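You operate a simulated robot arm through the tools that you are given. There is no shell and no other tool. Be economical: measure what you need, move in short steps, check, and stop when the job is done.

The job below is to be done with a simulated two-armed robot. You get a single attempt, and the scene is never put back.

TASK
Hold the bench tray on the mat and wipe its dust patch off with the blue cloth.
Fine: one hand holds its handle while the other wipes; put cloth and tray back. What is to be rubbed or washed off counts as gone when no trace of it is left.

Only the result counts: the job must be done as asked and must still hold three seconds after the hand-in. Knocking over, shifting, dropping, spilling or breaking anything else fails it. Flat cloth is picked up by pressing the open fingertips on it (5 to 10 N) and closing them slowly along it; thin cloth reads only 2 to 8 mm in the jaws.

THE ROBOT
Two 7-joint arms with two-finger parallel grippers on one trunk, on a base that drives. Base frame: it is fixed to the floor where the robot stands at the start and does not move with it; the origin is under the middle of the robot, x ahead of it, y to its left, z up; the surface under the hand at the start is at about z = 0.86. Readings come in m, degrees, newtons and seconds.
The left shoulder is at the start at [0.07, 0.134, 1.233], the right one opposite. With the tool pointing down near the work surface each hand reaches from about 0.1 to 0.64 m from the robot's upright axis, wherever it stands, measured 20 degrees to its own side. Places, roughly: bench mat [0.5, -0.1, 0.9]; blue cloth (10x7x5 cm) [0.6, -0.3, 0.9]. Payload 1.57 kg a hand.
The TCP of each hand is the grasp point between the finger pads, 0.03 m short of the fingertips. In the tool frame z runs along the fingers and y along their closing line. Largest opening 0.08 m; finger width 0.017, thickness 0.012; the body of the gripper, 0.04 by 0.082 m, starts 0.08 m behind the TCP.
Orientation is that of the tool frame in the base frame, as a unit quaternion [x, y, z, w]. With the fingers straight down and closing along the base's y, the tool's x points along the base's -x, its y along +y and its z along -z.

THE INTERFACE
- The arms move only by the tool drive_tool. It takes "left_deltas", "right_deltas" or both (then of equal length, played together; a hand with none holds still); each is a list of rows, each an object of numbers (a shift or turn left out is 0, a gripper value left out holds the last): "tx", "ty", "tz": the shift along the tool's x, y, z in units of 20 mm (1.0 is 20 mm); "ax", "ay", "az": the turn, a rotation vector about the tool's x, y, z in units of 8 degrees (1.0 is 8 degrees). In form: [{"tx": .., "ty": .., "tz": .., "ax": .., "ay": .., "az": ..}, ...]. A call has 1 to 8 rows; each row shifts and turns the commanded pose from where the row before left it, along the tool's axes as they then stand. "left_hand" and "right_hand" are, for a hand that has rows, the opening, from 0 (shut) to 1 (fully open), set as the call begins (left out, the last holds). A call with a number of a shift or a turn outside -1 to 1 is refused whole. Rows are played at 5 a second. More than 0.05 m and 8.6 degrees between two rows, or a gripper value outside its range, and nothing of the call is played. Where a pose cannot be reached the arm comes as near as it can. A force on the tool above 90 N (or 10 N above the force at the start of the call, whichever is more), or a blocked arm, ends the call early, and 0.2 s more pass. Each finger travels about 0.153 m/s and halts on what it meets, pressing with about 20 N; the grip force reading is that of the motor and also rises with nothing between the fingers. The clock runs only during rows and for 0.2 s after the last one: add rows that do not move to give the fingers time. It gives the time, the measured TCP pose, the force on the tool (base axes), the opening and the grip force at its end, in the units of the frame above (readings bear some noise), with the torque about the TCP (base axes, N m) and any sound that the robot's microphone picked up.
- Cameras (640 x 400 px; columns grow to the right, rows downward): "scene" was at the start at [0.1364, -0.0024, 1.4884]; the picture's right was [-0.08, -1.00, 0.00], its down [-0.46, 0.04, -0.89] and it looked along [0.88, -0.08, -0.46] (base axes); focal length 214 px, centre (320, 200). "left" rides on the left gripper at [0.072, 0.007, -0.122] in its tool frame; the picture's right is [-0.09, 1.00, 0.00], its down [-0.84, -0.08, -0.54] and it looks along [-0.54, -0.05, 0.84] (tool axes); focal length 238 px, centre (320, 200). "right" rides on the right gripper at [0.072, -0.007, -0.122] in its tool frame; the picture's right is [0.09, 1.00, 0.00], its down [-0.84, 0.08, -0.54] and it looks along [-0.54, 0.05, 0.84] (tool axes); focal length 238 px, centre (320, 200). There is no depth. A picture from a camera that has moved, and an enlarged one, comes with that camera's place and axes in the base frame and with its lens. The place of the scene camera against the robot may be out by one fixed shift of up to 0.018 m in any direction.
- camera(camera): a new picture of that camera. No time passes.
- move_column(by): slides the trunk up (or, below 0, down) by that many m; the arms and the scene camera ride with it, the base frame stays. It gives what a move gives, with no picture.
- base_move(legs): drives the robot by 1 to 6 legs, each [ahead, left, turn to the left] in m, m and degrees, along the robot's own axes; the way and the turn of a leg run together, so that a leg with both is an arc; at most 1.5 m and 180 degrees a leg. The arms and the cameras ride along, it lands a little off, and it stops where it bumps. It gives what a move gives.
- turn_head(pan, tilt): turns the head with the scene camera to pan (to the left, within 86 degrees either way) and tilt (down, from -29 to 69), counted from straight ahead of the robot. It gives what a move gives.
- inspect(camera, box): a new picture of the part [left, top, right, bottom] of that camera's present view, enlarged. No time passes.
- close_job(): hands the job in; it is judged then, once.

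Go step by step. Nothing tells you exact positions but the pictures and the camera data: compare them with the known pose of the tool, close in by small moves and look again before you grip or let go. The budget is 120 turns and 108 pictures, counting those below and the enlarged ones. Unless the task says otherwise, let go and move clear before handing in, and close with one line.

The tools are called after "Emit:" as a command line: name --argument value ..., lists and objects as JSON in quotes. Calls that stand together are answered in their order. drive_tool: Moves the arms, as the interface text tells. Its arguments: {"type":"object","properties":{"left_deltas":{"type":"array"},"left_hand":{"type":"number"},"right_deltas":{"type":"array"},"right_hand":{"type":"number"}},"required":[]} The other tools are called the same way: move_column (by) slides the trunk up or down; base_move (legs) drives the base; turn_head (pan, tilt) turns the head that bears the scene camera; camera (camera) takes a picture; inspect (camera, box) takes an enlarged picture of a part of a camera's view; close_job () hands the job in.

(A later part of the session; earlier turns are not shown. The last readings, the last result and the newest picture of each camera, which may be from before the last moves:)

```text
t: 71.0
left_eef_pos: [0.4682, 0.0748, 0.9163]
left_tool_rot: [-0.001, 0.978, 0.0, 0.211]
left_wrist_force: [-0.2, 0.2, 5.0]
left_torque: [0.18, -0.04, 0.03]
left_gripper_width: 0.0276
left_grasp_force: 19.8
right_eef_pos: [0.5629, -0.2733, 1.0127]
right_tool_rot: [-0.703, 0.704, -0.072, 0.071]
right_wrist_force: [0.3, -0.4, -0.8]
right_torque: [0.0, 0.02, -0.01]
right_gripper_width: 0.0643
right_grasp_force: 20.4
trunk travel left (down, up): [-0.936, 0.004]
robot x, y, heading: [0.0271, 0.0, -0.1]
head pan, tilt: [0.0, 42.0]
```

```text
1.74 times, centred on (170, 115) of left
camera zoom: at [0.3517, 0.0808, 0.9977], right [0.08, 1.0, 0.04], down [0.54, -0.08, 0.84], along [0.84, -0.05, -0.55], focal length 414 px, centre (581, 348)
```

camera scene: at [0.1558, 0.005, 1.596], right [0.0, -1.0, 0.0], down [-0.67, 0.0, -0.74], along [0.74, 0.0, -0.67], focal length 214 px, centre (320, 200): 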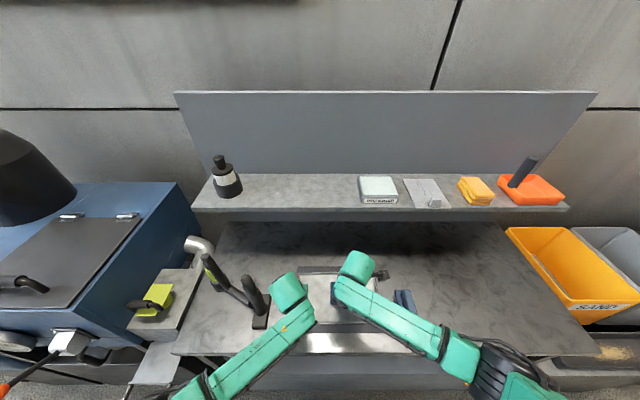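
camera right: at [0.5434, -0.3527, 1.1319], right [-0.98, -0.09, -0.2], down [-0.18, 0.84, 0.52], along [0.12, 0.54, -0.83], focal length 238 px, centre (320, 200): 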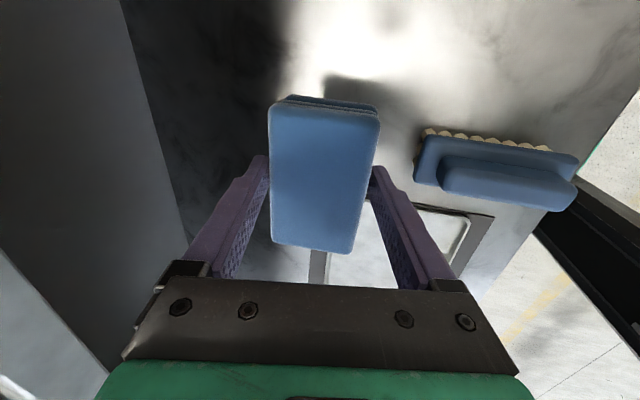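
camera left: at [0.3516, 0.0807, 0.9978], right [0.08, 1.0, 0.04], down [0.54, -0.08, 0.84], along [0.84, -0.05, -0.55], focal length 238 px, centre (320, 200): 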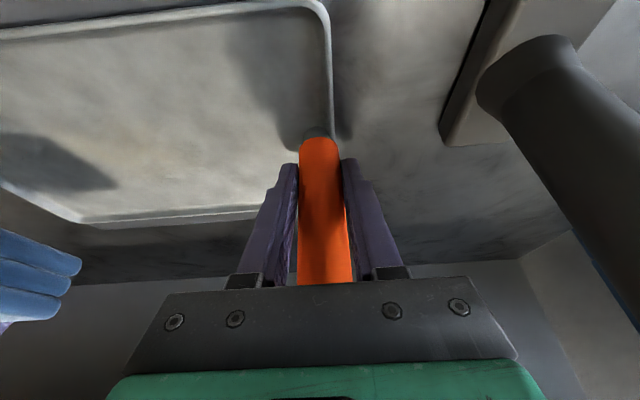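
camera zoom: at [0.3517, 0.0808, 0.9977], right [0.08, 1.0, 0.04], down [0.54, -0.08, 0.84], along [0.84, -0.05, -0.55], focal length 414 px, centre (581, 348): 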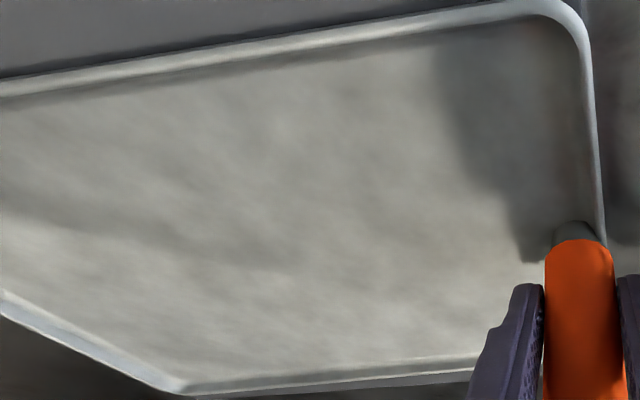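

The tray is clean in both views. Now I return the cloth to its original spot (grasp pose 0.5675, −0.2835, 0.906).

Emit:
drive_tool --right_deltas '[{"tx": 0.5}, {"ty": 0.16, "tz": 0.98}, {"ty": 0.16, "tz": 0.98}, {"ty": 0.16, "tz": 0.98}, {"ty": 0.16, "tz": 0.98}, {"ty": 0.1, "tz": 0.7}, {}]'

Emit:
camera --camera "right"

Emit:
inspect --camera "scene" --box '[340, 190, 500, 290]'

```text
t: 72.6
left_eef_pos: [0.4679, 0.0743, 0.9165]
left_tool_rot: [-0.001, 0.978, -0.001, 0.208]
left_wrist_force: [-0.4, 0.8, 4.4]
left_torque: [0.14, 0.0, -0.01]
left_gripper_width: 0.0274
left_grasp_force: 19.6
right_eef_pos: [0.5675, -0.2852, 0.9161]
right_tool_rot: [-0.703, 0.704, -0.071, 0.072]
right_wrist_force: [-0.2, -0.8, 0.0]
right_torque: [-0.02, 0.02, 0.0]
right_gripper_width: 0.0638
right_grasp_force: 20.3
trunk travel left (down, up): [-0.936, 0.004]
robot x, y, heading: [0.0307, -0.0033, -0.0]
head pan, tilt: [0.0, 42.0]
```

```text
50 pictures are left
camera right: at [0.5483, -0.3571, 1.0372], right [-0.98, -0.09, -0.2], down [-0.18, 0.84, 0.52], along [0.12, 0.54, -0.83], focal length 238 px, centre (320, 200)
```

right: 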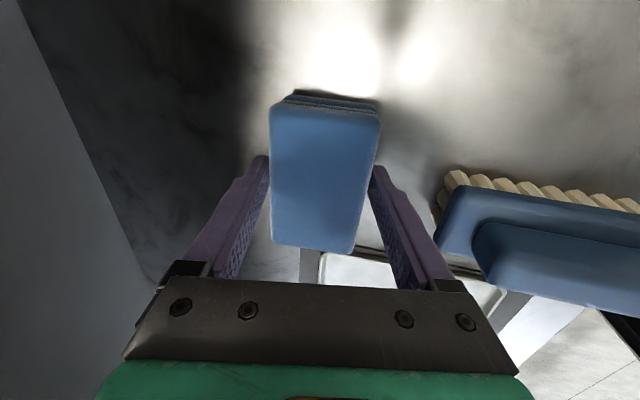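

```text
4.00 times, centred on (420, 240) of scene
camera zoom: at [0.156, 0.0052, 1.596], right [0.0, -1.0, 0.0], down [-0.67, 0.0, -0.74], along [0.74, 0.0, -0.67], focal length 858 px, centre (-80, 40)
```

zoom: 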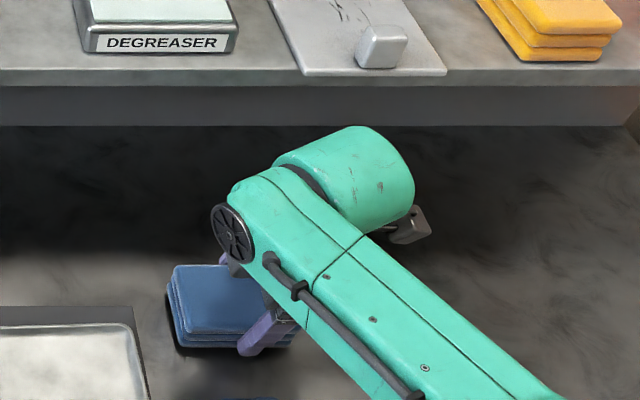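

The cloth is above its place; lowering the last centimetre gently.

Emit:
drive_tool --right_deltas '[{"ty": 0.06, "tz": 0.3}, {}]'

Emit:
drive_tool --right_deltas '[{"ty": 0.03, "tz": 0.12}, {}]'

Emit:
drive_tool --right_deltas '[{"ty": 0.02, "tz": 0.08}, {}]'

```text
t: 73.2
left_eef_pos: [0.4675, 0.0732, 0.9153]
left_tool_rot: [0.0, 0.978, -0.001, 0.209]
left_wrist_force: [0.5, 0.7, 5.4]
left_torque: [0.09, -0.07, -0.02]
left_gripper_width: 0.0274
left_grasp_force: 20.1
right_eef_pos: [0.5673, -0.2825, 0.9106]
right_tool_rot: [-0.703, 0.704, -0.072, 0.073]
right_wrist_force: [0.2, 0.0, 0.4]
right_torque: [0.0, 0.0, 0.0]
right_gripper_width: 0.0635
right_grasp_force: 19.9
trunk travel left (down, up): [-0.936, 0.004]
robot x, y, heading: [0.0297, 0.0004, 0.2]
head pan, tilt: [0.0, 42.0]
```

```text
t: 73.8
left_eef_pos: [0.4675, 0.0737, 0.9158]
left_tool_rot: [-0.001, 0.978, -0.001, 0.209]
left_wrist_force: [-0.2, -0.3, 4.1]
left_torque: [0.1, -0.08, -0.02]
left_gripper_width: 0.0275
left_grasp_force: 19.9
right_eef_pos: [0.5655, -0.2832, 0.9078]
right_tool_rot: [-0.703, 0.704, -0.072, 0.073]
right_wrist_force: [0.5, -0.9, -0.6]
right_torque: [0.0, 0.01, 0.01]
right_gripper_width: 0.0638
right_grasp_force: 20.1
trunk travel left (down, up): [-0.936, 0.004]
robot x, y, heading: [0.0309, -0.0007, -0.1]
head pan, tilt: [0.0, 42.0]
```

```text
t: 74.4
left_eef_pos: [0.4669, 0.074, 0.9155]
left_tool_rot: [-0.001, 0.978, -0.001, 0.208]
left_wrist_force: [0.8, -0.8, -1.0]
left_torque: [0.16, -0.06, -0.03]
left_gripper_width: 0.0276
left_grasp_force: 19.9
right_eef_pos: [0.5658, -0.2825, 0.9083]
right_tool_rot: [-0.702, 0.704, -0.073, 0.074]
right_wrist_force: [0.4, 0.5, 10.2]
right_torque: [0.07, 0.33, -0.01]
right_gripper_width: 0.0635
right_grasp_force: 20.1
trunk travel left (down, up): [-0.936, 0.004]
robot x, y, heading: [0.029, -0.0004, -0.2]
head pan, tilt: [0.0, 42.0]
```

Cloth is down. Open, and withdraw along the tool axis.

Emit:
drive_tool --right_deltas '[{}, {}, {}]' --right_hand 1

Emit:
drive_tool --right_deltas '[{"tz": -0.6}, {"tz": -0.8}, {"tz": -1}, {"tz": -1}, {"tz": -1}, {"tz": -1}]'

Emit:
camera --camera "right"

Emit:
inspect --camera "scene" --box '[240, 240, 448, 370]'

```text
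t: 75.2
left_eef_pos: [0.4667, 0.0738, 0.916]
left_tool_rot: [-0.001, 0.978, -0.001, 0.208]
left_wrist_force: [-1.9, 0.8, 2.7]
left_torque: [0.14, 0.01, -0.03]
left_gripper_width: 0.0277
left_grasp_force: 20.4
right_eef_pos: [0.566, -0.2827, 0.9063]
right_tool_rot: [-0.703, 0.704, -0.072, 0.073]
right_wrist_force: [-0.3, -0.3, 0.0]
right_torque: [-0.02, 0.0, 0.01]
right_gripper_width: 0.0801
right_grasp_force: 0.1
trunk travel left (down, up): [-0.936, 0.004]
robot x, y, heading: [0.0254, -0.0031, -0.0]
head pan, tilt: [0.0, 42.0]
```

```text
t: 76.6
left_eef_pos: [0.4665, 0.0728, 0.9154]
left_tool_rot: [0.0, 0.978, -0.001, 0.209]
left_wrist_force: [-0.7, -0.3, 3.4]
left_torque: [0.12, -0.06, 0.05]
left_gripper_width: 0.0275
left_grasp_force: 19.9
right_eef_pos: [0.5457, -0.2849, 1.013]
right_tool_rot: [-0.702, 0.705, -0.072, 0.073]
right_wrist_force: [0.6, 0.6, 0.3]
right_torque: [0.01, 0.01, -0.03]
right_gripper_width: 0.0802
right_grasp_force: 0.1
trunk travel left (down, up): [-0.936, 0.004]
robot x, y, heading: [0.0285, 0.0001, 0.1]
head pan, tilt: [0.0, 42.0]
```

```text
48 pictures are left
camera right: at [0.5256, -0.3575, 1.133], right [-0.98, -0.09, -0.2], down [-0.18, 0.84, 0.52], along [0.12, 0.54, -0.83], focal length 238 px, centre (320, 200)
```

right: 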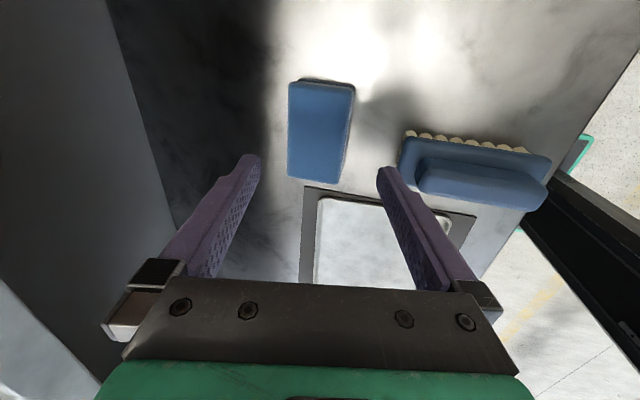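

```text
3.08 times, centred on (344, 305) of scene
camera zoom: at [0.156, 0.0052, 1.596], right [0.0, -1.0, 0.0], down [-0.67, 0.0, -0.74], along [0.74, 0.0, -0.67], focal length 660 px, centre (246, -123)
```

zoom: 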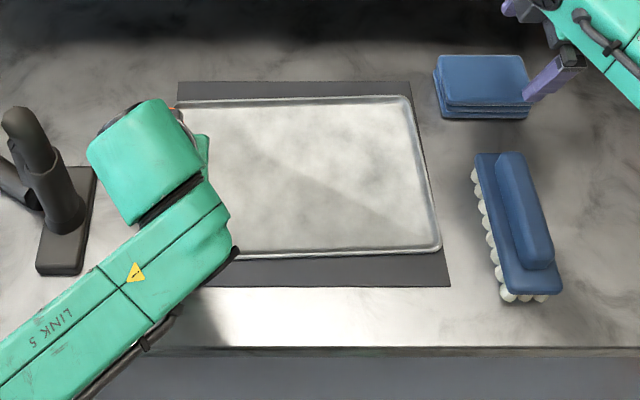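

The cloth is back within ~2 mm. Now I'll use the closed right fingers to push the brush back right; first to a spot above the gap between tray and brush.

Emit:
drive_tool --right_deltas '[{"tx": -0.5, "ty": 0.9, "tz": -0.19}, {"tx": -0.5, "ty": 0.9, "tz": -0.19}, {"tx": -0.5, "ty": 0.9, "tz": -0.19}, {"tx": -0.5, "ty": 0.9, "tz": -0.19}, {"tx": -0.5, "ty": 0.9, "tz": -0.19}, {"tx": -0.5, "ty": 0.9, "tz": -0.19}, {"tx": -0.5, "ty": 0.9, "tz": -0.19}, {"tx": -0.1}]' --right_hand 0

Emit:
camera --camera "right"

Emit:
inspect --camera "scene" --box '[340, 270, 452, 340]'

```text
t: 78.4
left_eef_pos: [0.4683, 0.0726, 0.9159]
left_tool_rot: [0.0, 0.978, 0.0, 0.208]
left_wrist_force: [-1.1, 0.4, 2.9]
left_torque: [0.05, -0.12, 0.02]
left_gripper_width: 0.0275
left_grasp_force: 20.0
right_eef_pos: [0.4156, -0.2098, 1.0141]
right_tool_rot: [-0.702, 0.705, -0.071, 0.072]
right_wrist_force: [-0.5, 0.4, 0.2]
right_torque: [0.0, 0.03, -0.01]
right_gripper_width: 0.0
right_grasp_force: 20.0
trunk travel left (down, up): [-0.936, 0.004]
robot x, y, heading: [0.0265, 0.0006, 0.1]
head pan, tilt: [0.0, 42.0]
```

```text
46 pictures are left
camera right: at [0.3967, -0.2839, 1.1346], right [-0.98, -0.09, -0.2], down [-0.18, 0.84, 0.52], along [0.12, 0.54, -0.83], focal length 238 px, centre (320, 200)
```

right: 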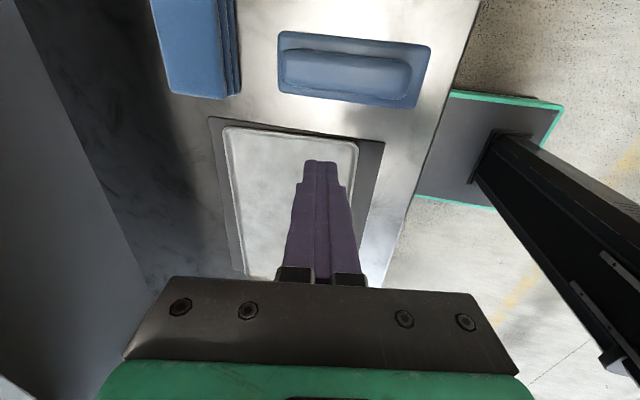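

```text
5.71 times, centred on (396, 305) of scene
camera zoom: at [0.156, 0.0053, 1.596], right [0.0, -1.0, 0.0], down [-0.67, 0.0, -0.74], along [0.74, 0.0, -0.67], focal length 1226 px, centre (-114, -400)
```

zoom: 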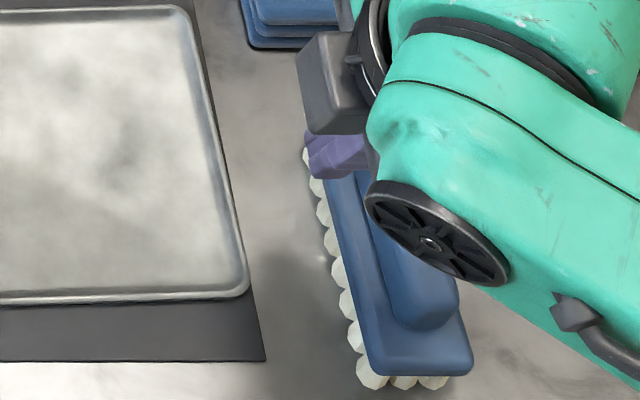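

The brush's left side is at y≈−.241 and tray rim at ≈−.198. I'll descend at y≈−.218 between them.

Emit:
drive_tool --right_deltas '[{"tx": 0.4}, {"ty": 0.24, "tz": 0.95}, {"ty": 0.24, "tz": 0.95}, {"ty": 0.24, "tz": 0.95}, {"ty": 0.24, "tz": 0.95}, {}]'

Emit:
camera --camera "right"

```text
t: 79.8
left_eef_pos: [0.4669, 0.0745, 0.9164]
left_tool_rot: [0.0, 0.978, -0.001, 0.208]
left_wrist_force: [-0.8, -0.9, 2.1]
left_torque: [0.11, 0.0, -0.01]
left_gripper_width: 0.0274
left_grasp_force: 20.0
right_eef_pos: [0.4113, -0.2189, 0.9357]
right_tool_rot: [-0.703, 0.704, -0.072, 0.072]
right_wrist_force: [0.3, -0.8, -0.5]
right_torque: [0.02, 0.03, 0.0]
right_gripper_width: 0.0
right_grasp_force: 19.4
trunk travel left (down, up): [-0.936, 0.004]
robot x, y, heading: [0.0339, -0.0031, 0.2]
head pan, tilt: [0.0, 42.0]
```

```text
44 pictures are left
camera right: at [0.394, -0.291, 1.0561], right [-0.98, -0.09, -0.2], down [-0.18, 0.84, 0.52], along [0.12, 0.54, -0.83], focal length 238 px, centre (320, 200)
```

right: 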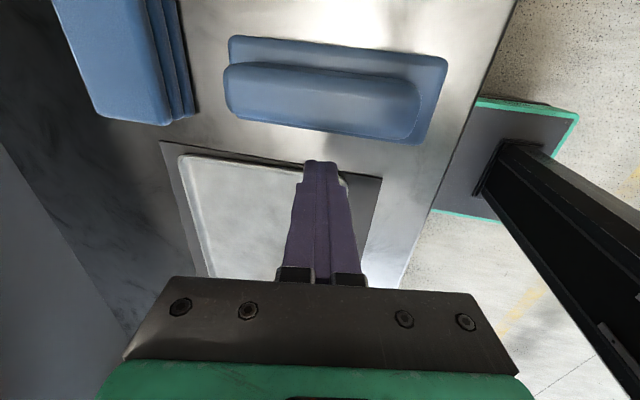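

Clear on both sides; continue down to tip height ≈ .873.

Emit:
drive_tool --right_deltas '[{"ty": 0.17, "tz": 0.8}, {"ty": 0.17, "tz": 0.8}, {}]'

Emit:
camera --camera "right"

Emit:
inspect --camera "scene" --box '[340, 270, 452, 340]'

```text
t: 80.6
left_eef_pos: [0.468, 0.0732, 0.9152]
left_tool_rot: [-0.001, 0.978, -0.001, 0.209]
left_wrist_force: [-0.4, -0.9, 2.9]
left_torque: [0.1, 0.03, -0.01]
left_gripper_width: 0.0274
left_grasp_force: 20.4
right_eef_pos: [0.4135, -0.2172, 0.9023]
right_tool_rot: [-0.703, 0.704, -0.071, 0.072]
right_wrist_force: [0.4, -1.0, 0.6]
right_torque: [-0.02, 0.02, 0.02]
right_gripper_width: 0.0
right_grasp_force: 19.8
trunk travel left (down, up): [-0.936, 0.004]
robot x, y, heading: [0.0275, -0.0025, -0.1]
head pan, tilt: [0.0, 42.0]
```

```text
43 pictures are left
camera right: at [0.3944, -0.2906, 1.0234], right [-0.98, -0.09, -0.2], down [-0.18, 0.84, 0.52], along [0.12, 0.54, -0.83], focal length 238 px, centre (320, 200)
```

right: 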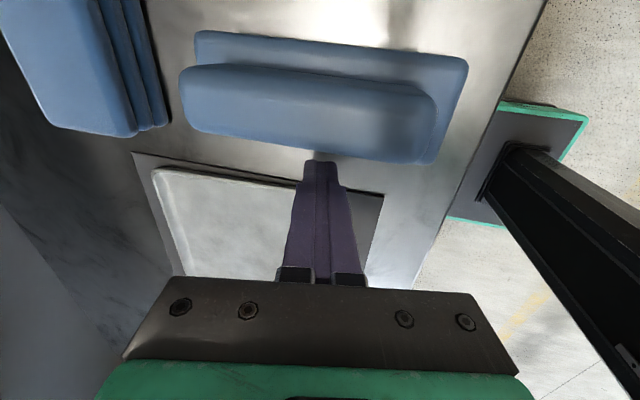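

```text
5.71 times, centred on (396, 305) of scene
camera zoom: at [0.156, 0.0052, 1.596], right [0.0, -1.0, 0.0], down [-0.67, 0.0, -0.74], along [0.74, 0.0, -0.67], focal length 1226 px, centre (-114, -400)
```

zoom: 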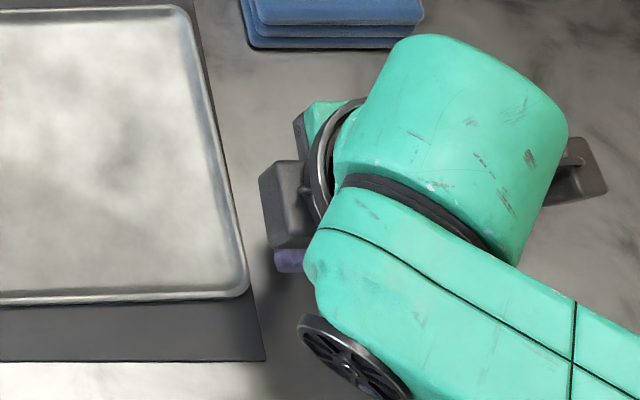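

Fingers are down in the gap. I'll push slowly to the right to y≈−.241, then back off and measure.

Emit:
drive_tool --right_deltas '[{"tx": 0.3}, {"tx": 0.3}, {"tx": 0.2}, {"tx": 0.2}, {"tx": 0.2}, {}]'

Emit:
camera --camera "right"

```text
t: 82.0
left_eef_pos: [0.4668, 0.0722, 0.9154]
left_tool_rot: [-0.001, 0.978, -0.001, 0.209]
left_wrist_force: [-1.4, -1.2, 3.9]
left_torque: [0.14, 0.0, -0.01]
left_gripper_width: 0.0276
left_grasp_force: 20.5
right_eef_pos: [0.413, -0.2427, 0.9028]
right_tool_rot: [-0.702, 0.705, -0.072, 0.072]
right_wrist_force: [0.6, 0.7, 0.7]
right_torque: [0.04, 0.01, -0.01]
right_gripper_width: 0.0001
right_grasp_force: 20.0
trunk travel left (down, up): [-0.936, 0.004]
robot x, y, heading: [0.0297, 0.0022, -0.0]
head pan, tilt: [0.0, 42.0]
```

```text
41 pictures are left
camera right: at [0.3944, -0.3148, 1.0226], right [-0.98, -0.09, -0.2], down [-0.18, 0.84, 0.52], along [0.12, 0.54, -0.83], focal length 238 px, centre (320, 200)
```

right: 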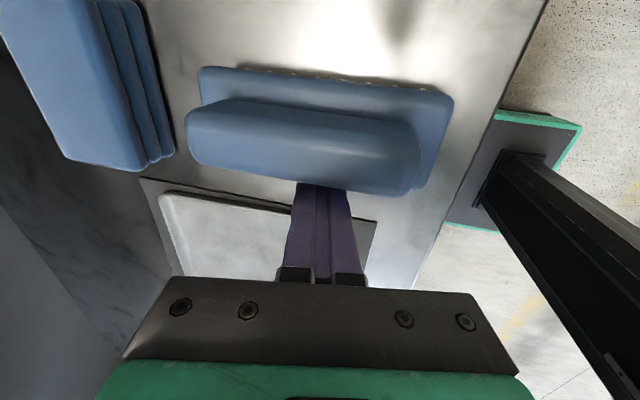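

By this view the brush has moved ~8 mm back. I'll push 3 mm more, then retreat and compare with the reference picture.

Emit:
drive_tool --right_deltas '[{"tx": 0.15}, {}, {"tx": -0.4}, {"tx": -0.5}, {"ty": -0.2, "tz": -0.98}, {"ty": -0.2, "tz": -0.98}, {"ty": -0.2, "tz": -0.98}, {"ty": -0.2, "tz": -0.98}]'

Emit:
drive_tool --right_deltas '[{"ty": -0.2, "tz": -0.98}, {"tx": 1}, {"tx": 1}, {"tx": 1}, {"tx": 1}, {"tx": 1}, {"tx": 1}, {"tx": 1}]'

Emit:
inspect --camera "scene" --box '[240, 240, 448, 370]'

Emit:
inspect --camera "scene" --box '[290, 255, 402, 325]'

```text
t: 83.8
left_eef_pos: [0.4682, 0.074, 0.9145]
left_tool_rot: [0.0, 0.978, -0.001, 0.208]
left_wrist_force: [-0.2, 0.5, 2.6]
left_torque: [0.09, -0.01, 0.0]
left_gripper_width: 0.0273
left_grasp_force: 20.2
right_eef_pos: [0.411, -0.2271, 0.9827]
right_tool_rot: [-0.703, 0.704, -0.071, 0.073]
right_wrist_force: [0.2, 0.1, -0.2]
right_torque: [0.01, -0.01, -0.02]
right_gripper_width: 0.0
right_grasp_force: 20.4
trunk travel left (down, up): [-0.936, 0.004]
robot x, y, heading: [0.0294, 0.0002, -0.2]
head pan, tilt: [0.0, 42.0]
```

```text
t: 85.6
left_eef_pos: [0.4672, 0.0731, 0.9154]
left_tool_rot: [-0.001, 0.978, 0.0, 0.209]
left_wrist_force: [-1.3, 0.2, 0.8]
left_torque: [0.15, 0.0, 0.05]
left_gripper_width: 0.0275
left_grasp_force: 20.1
right_eef_pos: [0.4088, -0.3673, 1.0019]
right_tool_rot: [-0.703, 0.704, -0.072, 0.073]
right_wrist_force: [-0.3, -0.9, 0.3]
right_torque: [0.01, -0.03, -0.01]
right_gripper_width: 0.0003
right_grasp_force: 20.0
trunk travel left (down, up): [-0.936, 0.004]
robot x, y, heading: [0.0302, 0.0045, -0.2]
head pan, tilt: [0.0, 42.0]
```

```text
3.08 times, centred on (344, 305) of scene
camera zoom: at [0.1561, 0.0051, 1.596], right [0.0, -1.0, 0.0], down [-0.67, 0.0, -0.74], along [0.74, 0.0, -0.67], focal length 660 px, centre (246, -123)
```

zoom: 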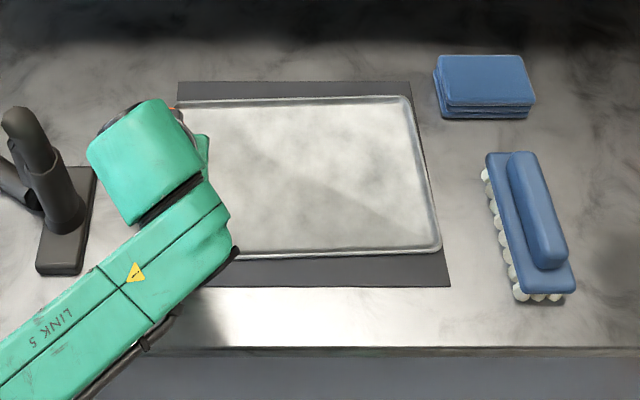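

```text
5.71 times, centred on (346, 290) of scene
camera zoom: at [0.1561, 0.0051, 1.596], right [0.0, -1.0, 0.0], down [-0.67, 0.0, -0.74], along [0.74, 0.0, -0.67], focal length 1226 px, centre (171, -314)
```

zoom: 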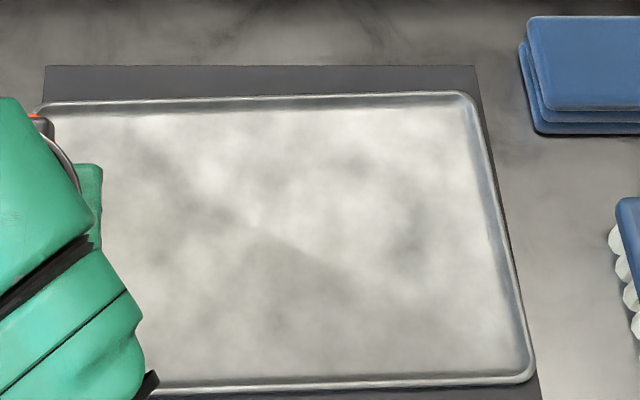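

The brush matches the reference image again (within ~1 mm) and the cloth is home. Now I lift the tray with the left hand while raising the right hand out of the way, also undoing the ~1.7° tray yaw.

Emit:
drive_tool --left_deltas '[{"tx": -0.2, "tz": -0.46}, {"tx": -0.4, "tz": -0.91}, {"tx": -0.4, "tz": -0.91}, {"tx": -0.4, "tz": -0.91}, {"tx": -0.4, "tz": -0.91}, {"tx": -0.4, "tz": -0.91}, {"tx": -0.4, "tz": -0.91}, {"tx": -0.4, "tz": -0.91}]' --right_deltas '[{"ty": -0.2, "tz": -0.98}, {"ty": -0.2, "tz": -0.98}, {"ty": -0.2, "tz": -0.98}, {"ty": -0.2, "tz": -0.98}, {"ty": -0.2, "tz": -0.98}, {"ty": -0.2, "tz": -0.98}, {"ty": -0.2, "tz": -0.98}, {"ty": -0.2, "tz": -0.98}]'

Emit:
drive_tool --left_deltas '[{"ax": 0.0865, "az": 0.194}, {"tx": -0.4, "tz": -0.91}, {"tx": -0.4, "tz": -0.91}, {"tx": -0.4, "tz": -0.91}, {"tx": -0.4, "tz": -0.91}, {"tx": -0.4, "tz": -0.91}, {"tx": -0.4, "tz": -0.91}, {}]' --right_deltas '[{"ty": -0.2, "tz": -0.98}, {"ty": -0.2, "tz": -0.98}, {"ty": -0.2, "tz": -0.98}, {"ty": -0.2, "tz": -0.98}, {"ty": -0.2, "tz": -0.98}, {"ty": -0.2, "tz": -0.98}, {"ty": -0.2, "tz": -0.98}, {"ty": -0.2, "tz": -0.98}]'

Emit:
camera --camera "scene"

Emit:
camera --camera "left"

```text
t: 87.4
left_eef_pos: [0.4664, 0.0737, 1.0631]
left_tool_rot: [-0.001, 0.978, 0.0, 0.209]
left_wrist_force: [0.9, -0.2, -2.3]
left_torque: [0.28, 0.02, 0.03]
left_gripper_width: 0.0273
left_grasp_force: 19.8
right_eef_pos: [0.4106, -0.3665, 1.1622]
right_tool_rot: [-0.703, 0.704, -0.071, 0.072]
right_wrist_force: [-0.3, -0.7, 0.6]
right_torque: [-0.04, -0.03, -0.01]
right_gripper_width: 0.0002
right_grasp_force: 19.7
trunk travel left (down, up): [-0.936, 0.004]
robot x, y, heading: [0.0288, 0.0013, -0.2]
head pan, tilt: [0.0, 42.0]
```

```text
t: 88.9
left_eef_pos: [0.4671, 0.1403, 1.1317]
left_tool_rot: [0.015, 0.974, 0.107, 0.198]
left_wrist_force: [-0.7, 0.5, -3.1]
left_torque: [0.21, 0.01, -0.01]
left_gripper_width: 0.0275
left_grasp_force: 19.9
left hand out of reach, approached as far as the arm can: row 7
right_eef_pos: [0.4119, -0.3654, 1.2794]
right_tool_rot: [-0.702, 0.705, -0.072, 0.073]
right_wrist_force: [0.4, 0.1, 0.1]
right_torque: [-0.01, -0.01, 0.0]
right_gripper_width: 0.0001
right_grasp_force: 19.2
trunk travel left (down, up): [-0.936, 0.004]
robot x, y, heading: [0.0314, 0.0018, 0.3]
head pan, tilt: [0.0, 42.0]
stopped in row 7 (left hand): the arm was blocked; the commanded pose is now the measured one
```

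```text
38 pictures are left
camera scene: at [0.158, 0.0078, 1.5958], right [0.0, -1.0, 0.0], down [-0.67, 0.0, -0.74], along [0.74, 0.0, -0.67], focal length 214 px, centre (320, 200)
```

scene: 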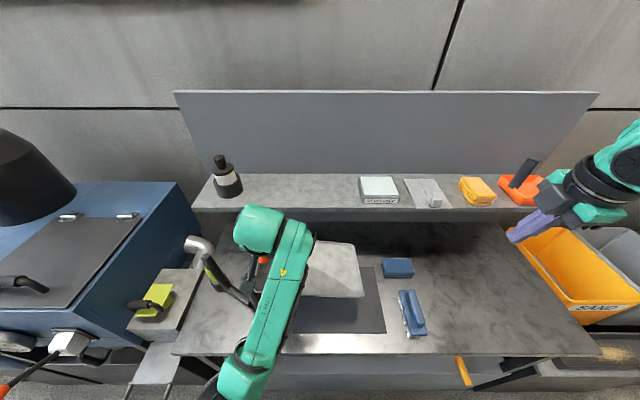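

```text
37 pictures are left
camera left: at [0.3538, 0.128, 1.215], right [0.07, 0.97, 0.25], down [0.56, -0.25, 0.79], along [0.82, 0.08, -0.56], focal length 238 px, centre (320, 200)
```

left: 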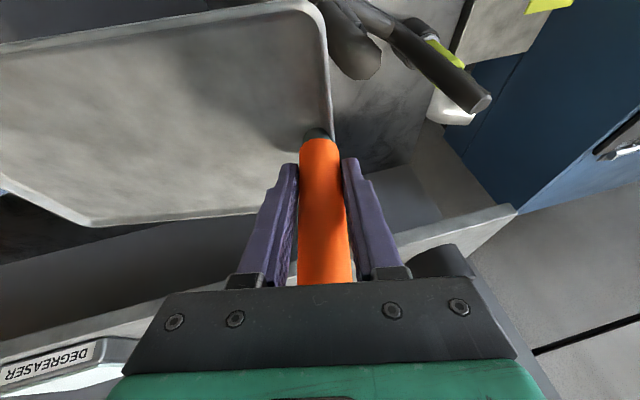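

The left arm ran into its near-reach limit and rolled the hand by ~12°, still gripping the tray. I'll back the base 8 cm to give the arm room, then restore the orientation.

Emit:
base_move --legs '[[-0.08, 0, 0]]'

Emit:
camera --camera "scene"

```text
t: 89.9
left_eef_pos: [0.3965, 0.1381, 1.1285]
left_tool_rot: [0.016, 0.975, 0.108, 0.194]
left_wrist_force: [0.7, -0.1, -2.3]
left_torque: [0.26, 0.05, -0.02]
left_gripper_width: 0.0275
left_grasp_force: 20.3
right_eef_pos: [0.3396, -0.3683, 1.2746]
right_tool_rot: [-0.702, 0.705, -0.069, 0.07]
right_wrist_force: [-0.2, -0.6, 0.3]
right_torque: [-0.02, 0.06, 0.02]
right_gripper_width: 0.0
right_grasp_force: 20.0
trunk travel left (down, up): [-0.936, 0.004]
robot x, y, heading: [-0.0514, -0.0002, -0.1]
head pan, tilt: [0.0, 42.0]
```

```text
36 pictures are left
camera scene: at [0.0891, 0.0046, 1.5948], right [0.0, -1.0, 0.0], down [-0.67, 0.0, -0.74], along [0.74, 0.0, -0.67], focal length 214 px, centre (320, 200)
```

scene: 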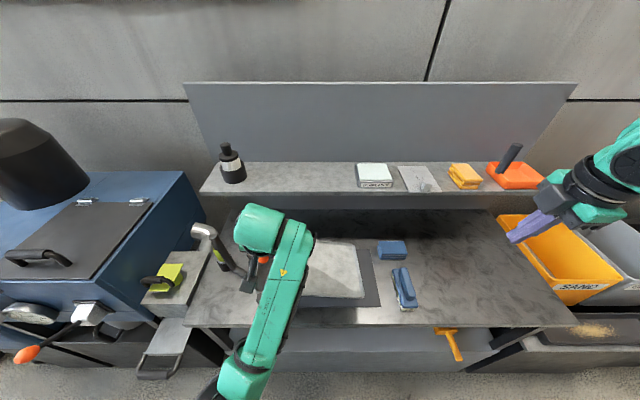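

Room gained. Restore the orientation in two steps while moving the hand forward ~5 cm.

Emit:
drive_tool --left_deltas '[{"tx": -0.8, "tz": 0.36}, {"tx": -0.5, "tz": 0.22, "ax": 0.5, "ay": -0.04, "az": -0.11}, {"tx": -0.5, "tz": 0.22, "ax": 0.5, "ay": -0.05, "az": -0.11}, {"tx": -0.5, "tz": 0.22, "ax": 0.54, "ay": -0.05, "az": -0.12}, {}]'

Emit:
camera --camera "scene"

```text
t: 91.1
left_eef_pos: [0.438, 0.1606, 1.1264]
left_tool_rot: [0.011, 0.979, 0.029, 0.203]
left_wrist_force: [-0.1, 0.8, -3.4]
left_torque: [0.27, 0.04, -0.02]
left_gripper_width: 0.0275
left_grasp_force: 20.1
right_eef_pos: [0.3321, -0.3673, 1.2781]
right_tool_rot: [-0.702, 0.705, -0.072, 0.073]
right_wrist_force: [0.5, 0.2, 0.1]
right_torque: [0.02, -0.03, -0.01]
right_gripper_width: 0.0001
right_grasp_force: 20.5
trunk travel left (down, up): [-0.936, 0.004]
robot x, y, heading: [-0.0531, 0.0033, -0.3]
head pan, tilt: [0.0, 42.0]
```

```text
35 pictures are left
camera scene: at [0.0804, 0.0049, 1.5957], right [0.0, -1.0, 0.0], down [-0.67, 0.0, -0.74], along [0.74, 0.0, -0.67], focal length 214 px, centre (320, 200)
```

scene: 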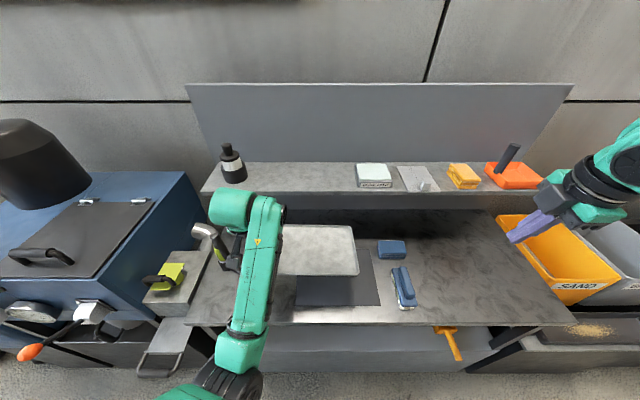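

Nearly level now, but the tray edge is close to the black device's top; I'll go straight up and finish the orientation.

Emit:
drive_tool --left_deltas '[{"tx": -0.4, "tz": -0.91}, {"tx": -0.4, "tz": -0.91}, {"tx": -0.4, "tz": -0.91, "ax": 0.23, "ay": -0.05, "az": -0.02}, {"tx": -0.4, "tz": -0.91, "ax": 0.23, "ay": -0.05, "az": -0.02}, {"tx": -0.4, "tz": -0.91}, {"tx": -0.4, "tz": -0.91}, {}]'

Emit:
camera --camera "scene"

Emit:
camera --camera "left"

```text
t: 91.9
left_eef_pos: [0.4465, 0.1937, 1.177]
left_tool_rot: [-0.004, 0.976, 0.058, 0.209]
left_wrist_force: [-0.1, -0.2, -3.1]
left_torque: [0.28, 0.03, 0.03]
left_gripper_width: 0.0277
left_grasp_force: 20.1
left hand out of reach, approached as far as the arm can: row 3, 4
right_eef_pos: [0.3327, -0.3664, 1.2789]
right_tool_rot: [-0.701, 0.706, -0.071, 0.072]
right_wrist_force: [0.4, 0.0, -0.4]
right_torque: [0.03, -0.02, 0.0]
right_gripper_width: 0.0
right_grasp_force: 19.4
trunk travel left (down, up): [-0.936, 0.004]
robot x, y, heading: [-0.0499, -0.0015, -0.0]
head pan, tilt: [0.0, 42.0]
stopped in row 4 (left hand): the arm was blocked; the commanded pose is now the measured one
```

```text
34 pictures are left
camera scene: at [0.0791, 0.0063, 1.5958], right [0.0, -1.0, 0.0], down [-0.67, 0.0, -0.74], along [0.74, 0.0, -0.67], focal length 214 px, centre (320, 200)
```

scene: 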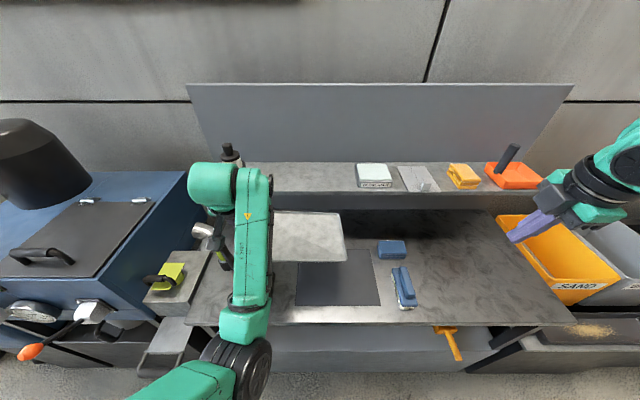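

```text
33 pictures are left
camera left: at [0.3292, 0.1879, 1.2592], right [0.05, 0.99, 0.15], down [0.54, -0.15, 0.82], along [0.84, 0.04, -0.55], focal length 238 px, centre (320, 200)
```

left: 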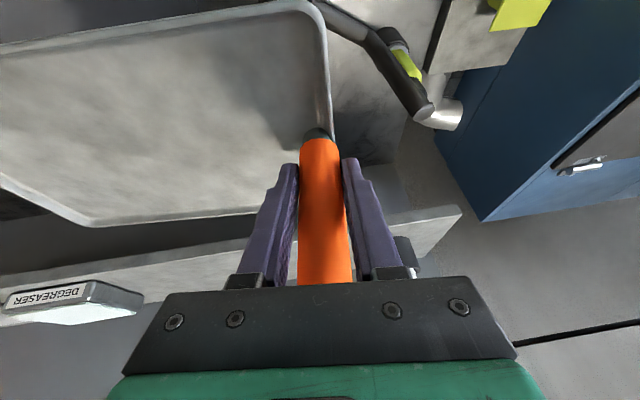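

The elbow has folded in front of the body and blocks there. I'll back the base 12 cm more so the arm can work extended, where this folding doesn't matter.

Emit:
base_move --legs '[[-0.12, 0, 0]]'

Emit:
drive_tool --left_deltas '[{"tx": -0.9, "tz": 0.4}, {"tx": -0.9, "tz": 0.4}, {"tx": -0.9, "tz": 0.4}, {"tx": -0.9, "tz": 0.4}, {"tx": -0.9, "tz": 0.4}, {}]'

Emit:
camera --camera "scene"

```text
t: 93.2
left_eef_pos: [0.333, 0.1948, 1.1759]
left_tool_rot: [-0.004, 0.976, 0.058, 0.208]
left_wrist_force: [-0.3, -0.6, -2.7]
left_torque: [0.28, 0.04, 0.01]
left_gripper_width: 0.0275
left_grasp_force: 20.7
right_eef_pos: [0.2215, -0.3654, 1.277]
right_tool_rot: [-0.702, 0.705, -0.07, 0.07]
right_wrist_force: [0.5, -0.5, 0.3]
right_torque: [-0.01, 0.02, 0.02]
right_gripper_width: 0.0
right_grasp_force: 20.0
trunk travel left (down, up): [-0.936, 0.004]
robot x, y, heading: [-0.166, -0.0009, -0.0]
head pan, tilt: [0.0, 42.0]
```

```text
t: 94.6
left_eef_pos: [0.4262, 0.1965, 1.1796]
left_tool_rot: [-0.004, 0.976, 0.058, 0.209]
left_wrist_force: [0.5, 0.3, -3.4]
left_torque: [0.24, 0.01, -0.02]
left_gripper_width: 0.0276
left_grasp_force: 20.1
right_eef_pos: [0.2153, -0.3668, 1.2795]
right_tool_rot: [-0.702, 0.705, -0.072, 0.072]
right_wrist_force: [0.0, -0.8, -0.1]
right_torque: [-0.01, 0.0, -0.01]
right_gripper_width: 0.0001
right_grasp_force: 19.7
trunk travel left (down, up): [-0.936, 0.004]
robot x, y, heading: [-0.1691, -0.0001, -0.1]
head pan, tilt: [0.0, 42.0]
```

```text
32 pictures are left
camera scene: at [-0.0387, 0.0055, 1.5959], right [0.0, -1.0, 0.0], down [-0.67, 0.0, -0.74], along [0.74, 0.0, -0.67], focal length 214 px, centre (320, 200)
```

scene: 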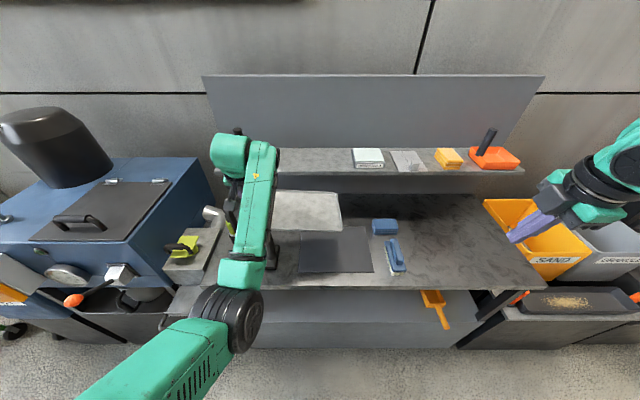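

Good: level reach restored. Now fix the remaining 7° roll, then rise.

Emit:
drive_tool --left_deltas '[{"ax": 0.3, "az": 0.025}, {"ax": 0.3, "az": 0.025}, {"ax": 0.31, "az": 0.025}, {}]'

Emit:
drive_tool --left_deltas '[{"tx": -0.4, "tz": -0.91}, {"tx": -0.4, "tz": -0.91}, {"tx": -0.4, "tz": -0.91}, {"tx": -0.2, "tz": -0.46}, {}]'

Emit:
camera --camera "scene"

Emit:
camera --camera "left"

```text
t: 95.6
left_eef_pos: [0.4259, 0.1963, 1.1782]
left_tool_rot: [0.014, 0.978, -0.003, 0.209]
left_wrist_force: [-0.5, -0.3, -2.9]
left_torque: [0.28, 0.05, -0.01]
left_gripper_width: 0.0275
left_grasp_force: 20.0
right_eef_pos: [0.2162, -0.3662, 1.2789]
right_tool_rot: [-0.702, 0.705, -0.071, 0.073]
right_wrist_force: [-0.8, 0.6, -0.4]
right_torque: [0.03, -0.01, -0.01]
right_gripper_width: 0.0001
right_grasp_force: 20.3
trunk travel left (down, up): [-0.936, 0.004]
robot x, y, heading: [-0.1657, 0.0004, 0.3]
head pan, tilt: [0.0, 42.0]
```

```text
t: 96.8
left_eef_pos: [0.4237, 0.1961, 1.2488]
left_tool_rot: [0.015, 0.978, -0.002, 0.209]
left_wrist_force: [0.7, -0.2, -3.0]
left_torque: [0.25, 0.04, 0.01]
left_gripper_width: 0.0276
left_grasp_force: 20.2
right_eef_pos: [0.216, -0.3665, 1.2785]
right_tool_rot: [-0.702, 0.705, -0.072, 0.072]
right_wrist_force: [0.6, 0.4, -0.3]
right_torque: [-0.01, 0.02, 0.0]
right_gripper_width: 0.0002
right_grasp_force: 20.1
trunk travel left (down, up): [-0.936, 0.004]
robot x, y, heading: [-0.1628, 0.0004, 0.0]
head pan, tilt: [0.0, 42.0]
```

```text
31 pictures are left
camera scene: at [-0.0383, 0.0056, 1.5959], right [0.0, -1.0, 0.0], down [-0.67, 0.0, -0.74], along [0.74, 0.0, -0.67], focal length 214 px, centre (320, 200)
```

scene: 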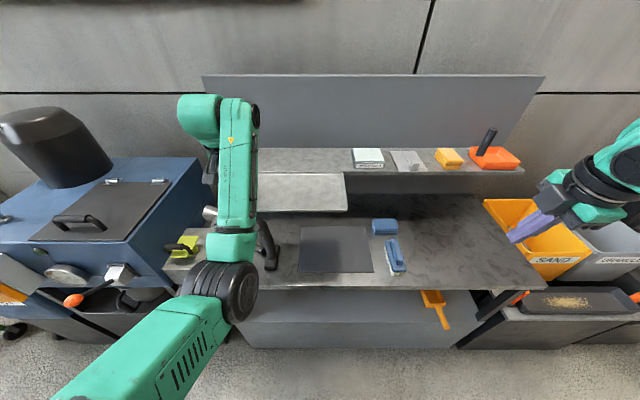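

```text
30 pictures are left
camera left: at [0.3094, 0.2069, 1.3302], right [0.11, 0.99, 0.04], down [0.54, -0.09, 0.84], along [0.83, -0.07, -0.55], focal length 238 px, centre (320, 200)
```

left: 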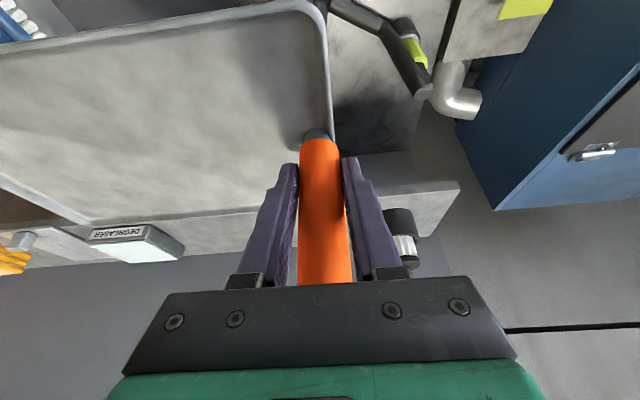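

The tray is level again at z≈1.25. I'll shift it 1 cm right to its original y and drive the base forward 0.20 m, carrying it above the shelf gap.

Emit:
drive_tool --left_deltas '[{"ty": -0.52}, {}]'

Emit:
base_move --legs '[[0.1, 0, 0]]'

Emit:
camera --camera "scene"

```text
t: 97.4
left_eef_pos: [0.4252, 0.1862, 1.2483]
left_tool_rot: [0.014, 0.978, -0.003, 0.209]
left_wrist_force: [0.2, 0.2, -2.9]
left_torque: [0.26, 0.01, -0.04]
left_gripper_width: 0.0276
left_grasp_force: 19.7
right_eef_pos: [0.2152, -0.3674, 1.2789]
right_tool_rot: [-0.702, 0.704, -0.072, 0.072]
right_wrist_force: [0.2, -0.2, -0.2]
right_torque: [0.04, 0.03, 0.04]
right_gripper_width: 0.0001
right_grasp_force: 20.1
trunk travel left (down, up): [-0.936, 0.004]
robot x, y, heading: [-0.1663, 0.0035, -0.1]
head pan, tilt: [0.0, 42.0]
```

```text
t: 98.5
left_eef_pos: [0.5195, 0.1855, 1.2512]
left_tool_rot: [0.014, 0.977, -0.002, 0.212]
left_wrist_force: [-1.0, 0.0, -2.8]
left_torque: [0.29, 0.0, 0.0]
left_gripper_width: 0.0276
left_grasp_force: 19.7
right_eef_pos: [0.3101, -0.3666, 1.2804]
right_tool_rot: [-0.702, 0.705, -0.074, 0.075]
right_wrist_force: [-1.0, 0.4, -0.4]
right_torque: [0.01, -0.02, -0.01]
right_gripper_width: 0.0
right_grasp_force: 20.1
trunk travel left (down, up): [-0.936, 0.004]
robot x, y, heading: [-0.0671, -0.0021, -0.3]
head pan, tilt: [0.0, 42.0]
```

```text
29 pictures are left
camera scene: at [0.0542, 0.0053, 1.5967], right [0.0, -1.0, 0.0], down [-0.67, 0.0, -0.75], along [0.75, 0.0, -0.67], focal length 214 px, centre (320, 200)
```

scene: 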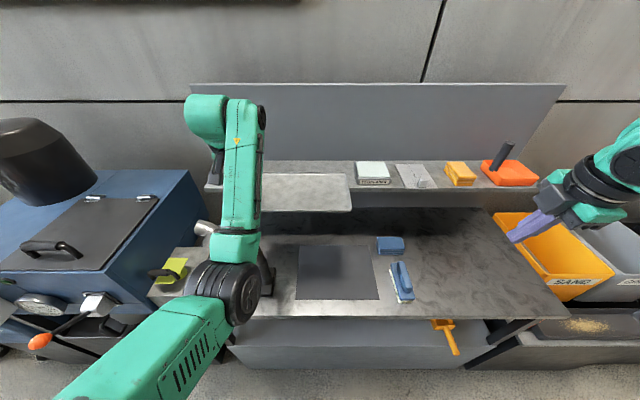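

To keep the elbow high above the black device, I'll extend the arm forward 8 cm first, then drive the rest.

Emit:
drive_tool --left_deltas '[{"tx": -0.9, "tz": 0.4}, {"tx": -0.9, "tz": 0.4}, {"tx": -0.9, "tz": 0.4}, {"tx": -0.9, "tz": 0.4}, {}]'

Emit:
camera --camera "scene"

Emit:
camera --camera "left"

```text
t: 99.7
left_eef_pos: [0.604, 0.1843, 1.2487]
left_tool_rot: [0.015, 0.978, -0.002, 0.21]
left_wrist_force: [-1.0, 0.4, -2.4]
left_torque: [0.27, 0.02, 0.01]
left_gripper_width: 0.0275
left_grasp_force: 19.8
right_eef_pos: [0.3164, -0.3665, 1.2784]
right_tool_rot: [-0.702, 0.705, -0.071, 0.073]
right_wrist_force: [0.2, -1.3, -0.1]
right_torque: [-0.03, -0.01, 0.03]
right_gripper_width: 0.0
right_grasp_force: 20.0
trunk travel left (down, up): [-0.936, 0.004]
robot x, y, heading: [-0.0667, -0.0037, 0.0]
head pan, tilt: [0.0, 42.0]
```

```text
28 pictures are left
camera scene: at [0.0613, 0.0055, 1.596], right [0.0, -1.0, 0.0], down [-0.67, 0.0, -0.74], along [0.74, 0.0, -0.67], focal length 214 px, centre (320, 200)
```

scene: 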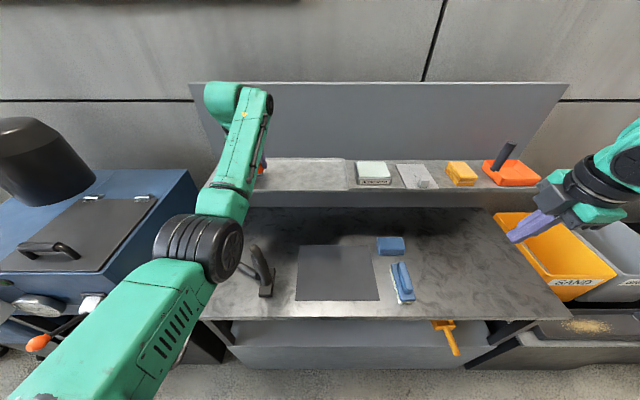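

```text
27 pictures are left
camera left: at [0.4875, 0.1946, 1.3306], right [0.11, 0.99, 0.04], down [0.54, -0.09, 0.84], along [0.84, -0.07, -0.55], focal length 238 px, centre (320, 200)
```

left: 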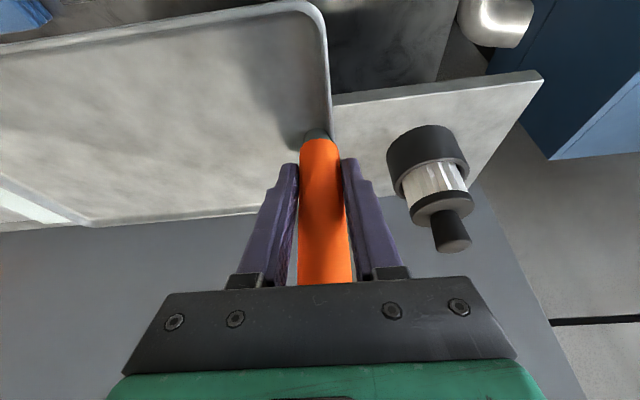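

Elbow is higher now. Drive forward 0.10 m.

Emit:
base_move --legs '[[0.1, 0, 0]]'

Emit:
drive_tool --left_deltas '[{}, {}]'

Emit:
camera --camera "scene"

Emit:
camera --camera "left"

```text
t: 100.9
left_eef_pos: [0.6962, 0.182, 1.252]
left_tool_rot: [0.016, 0.977, -0.003, 0.212]
left_wrist_force: [-1.5, 0.9, -3.2]
left_torque: [0.26, -0.01, 0.0]
left_gripper_width: 0.0276
left_grasp_force: 19.6
right_eef_pos: [0.4081, -0.3681, 1.2809]
right_tool_rot: [-0.702, 0.705, -0.073, 0.075]
right_wrist_force: [-0.3, -0.4, 0.0]
right_torque: [0.02, -0.04, 0.01]
right_gripper_width: 0.0
right_grasp_force: 19.7
trunk travel left (down, up): [-0.936, 0.004]
robot x, y, heading: [0.0309, -0.0002, -0.3]
head pan, tilt: [0.0, 42.0]
```

```text
t: 101.5
left_eef_pos: [0.7015, 0.1818, 1.2502]
left_tool_rot: [0.016, 0.977, -0.003, 0.21]
left_wrist_force: [-0.4, 0.8, -2.6]
left_torque: [0.26, 0.0, -0.03]
left_gripper_width: 0.0273
left_grasp_force: 20.0
right_eef_pos: [0.4124, -0.369, 1.2787]
right_tool_rot: [-0.701, 0.706, -0.073, 0.073]
right_wrist_force: [-0.4, 0.5, -0.7]
right_torque: [0.0, -0.01, 0.02]
right_gripper_width: 0.0
right_grasp_force: 19.8
trunk travel left (down, up): [-0.936, 0.004]
robot x, y, heading: [0.0331, -0.0052, 0.0]
head pan, tilt: [0.0, 42.0]
```

```text
26 pictures are left
camera scene: at [0.1578, 0.005, 1.5963], right [0.0, -1.0, 0.0], down [-0.67, 0.0, -0.74], along [0.74, 0.0, -0.67], focal length 214 px, centre (320, 200)
```

scene: 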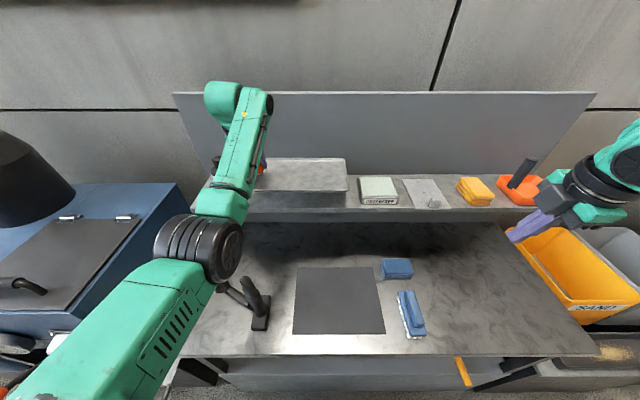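

```text
25 pictures are left
camera left: at [0.5847, 0.193, 1.3319], right [0.12, 0.99, 0.04], down [0.54, -0.1, 0.84], along [0.84, -0.08, -0.54], focal length 238 px, centre (320, 200)
```

left: 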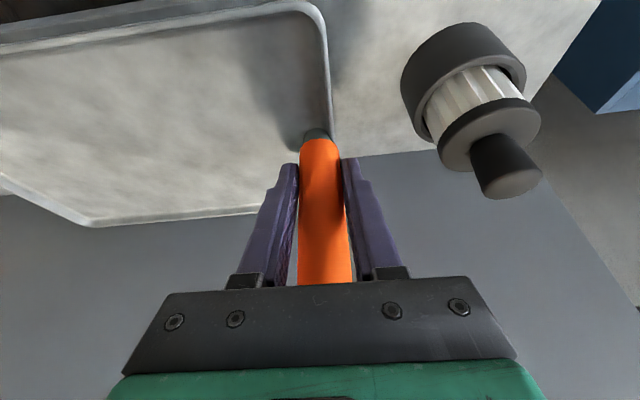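

Tray is over its place. Move forward 1.7 cm and left 3.5 mm, then lower to ~2 cm above the shelf and compare.

Emit:
drive_tool --left_deltas '[{"tx": -0.777, "tz": 0.346, "ty": 0.17}, {"tx": 0.37, "tz": 0.83}, {"tx": 0.37, "tz": 0.83}, {"tx": 0.37, "tz": 0.83}, {}]'

Emit:
inspect --camera "scene" --box '[180, 120, 420, 270]'

Emit:
camera --camera "left"

```text
t: 102.7
left_eef_pos: [0.7207, 0.1851, 1.195]
left_tool_rot: [0.016, 0.978, -0.002, 0.21]
left_wrist_force: [0.1, -0.5, -3.1]
left_torque: [0.28, 0.04, 0.01]
left_gripper_width: 0.0276
left_grasp_force: 20.2
right_eef_pos: [0.4152, -0.3677, 1.2786]
right_tool_rot: [-0.702, 0.705, -0.072, 0.072]
right_wrist_force: [0.1, 0.7, 0.4]
right_torque: [0.03, 0.02, -0.02]
right_gripper_width: 0.0001
right_grasp_force: 19.8
trunk travel left (down, up): [-0.936, 0.004]
robot x, y, heading: [0.0315, 0.0008, -0.3]
head pan, tilt: [0.0, 42.0]
```

```text
2.67 times, centred on (300, 195) of scene
camera zoom: at [0.1622, 0.0049, 1.5959], right [0.0, -1.0, 0.0], down [-0.67, 0.0, -0.74], along [0.74, 0.0, -0.67], focal length 572 px, centre (373, 213)
```

zoom: 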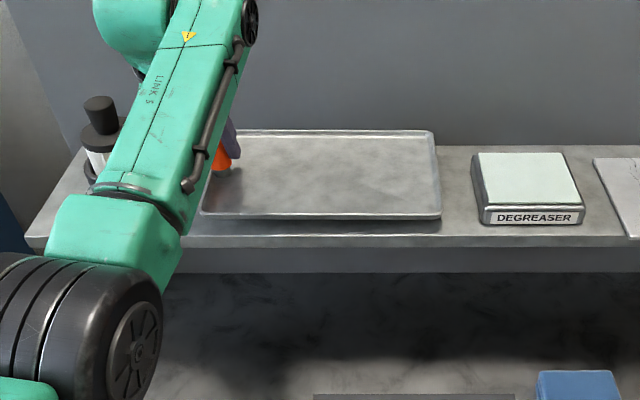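

```text
23 pictures are left
camera left: at [0.6055, 0.1958, 1.2763], right [0.12, 0.99, 0.04], down [0.54, -0.1, 0.84], along [0.83, -0.08, -0.55], focal length 238 px, centre (320, 200)
```

left: 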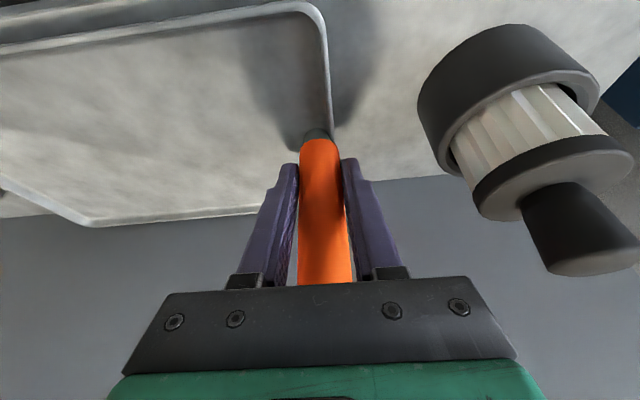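

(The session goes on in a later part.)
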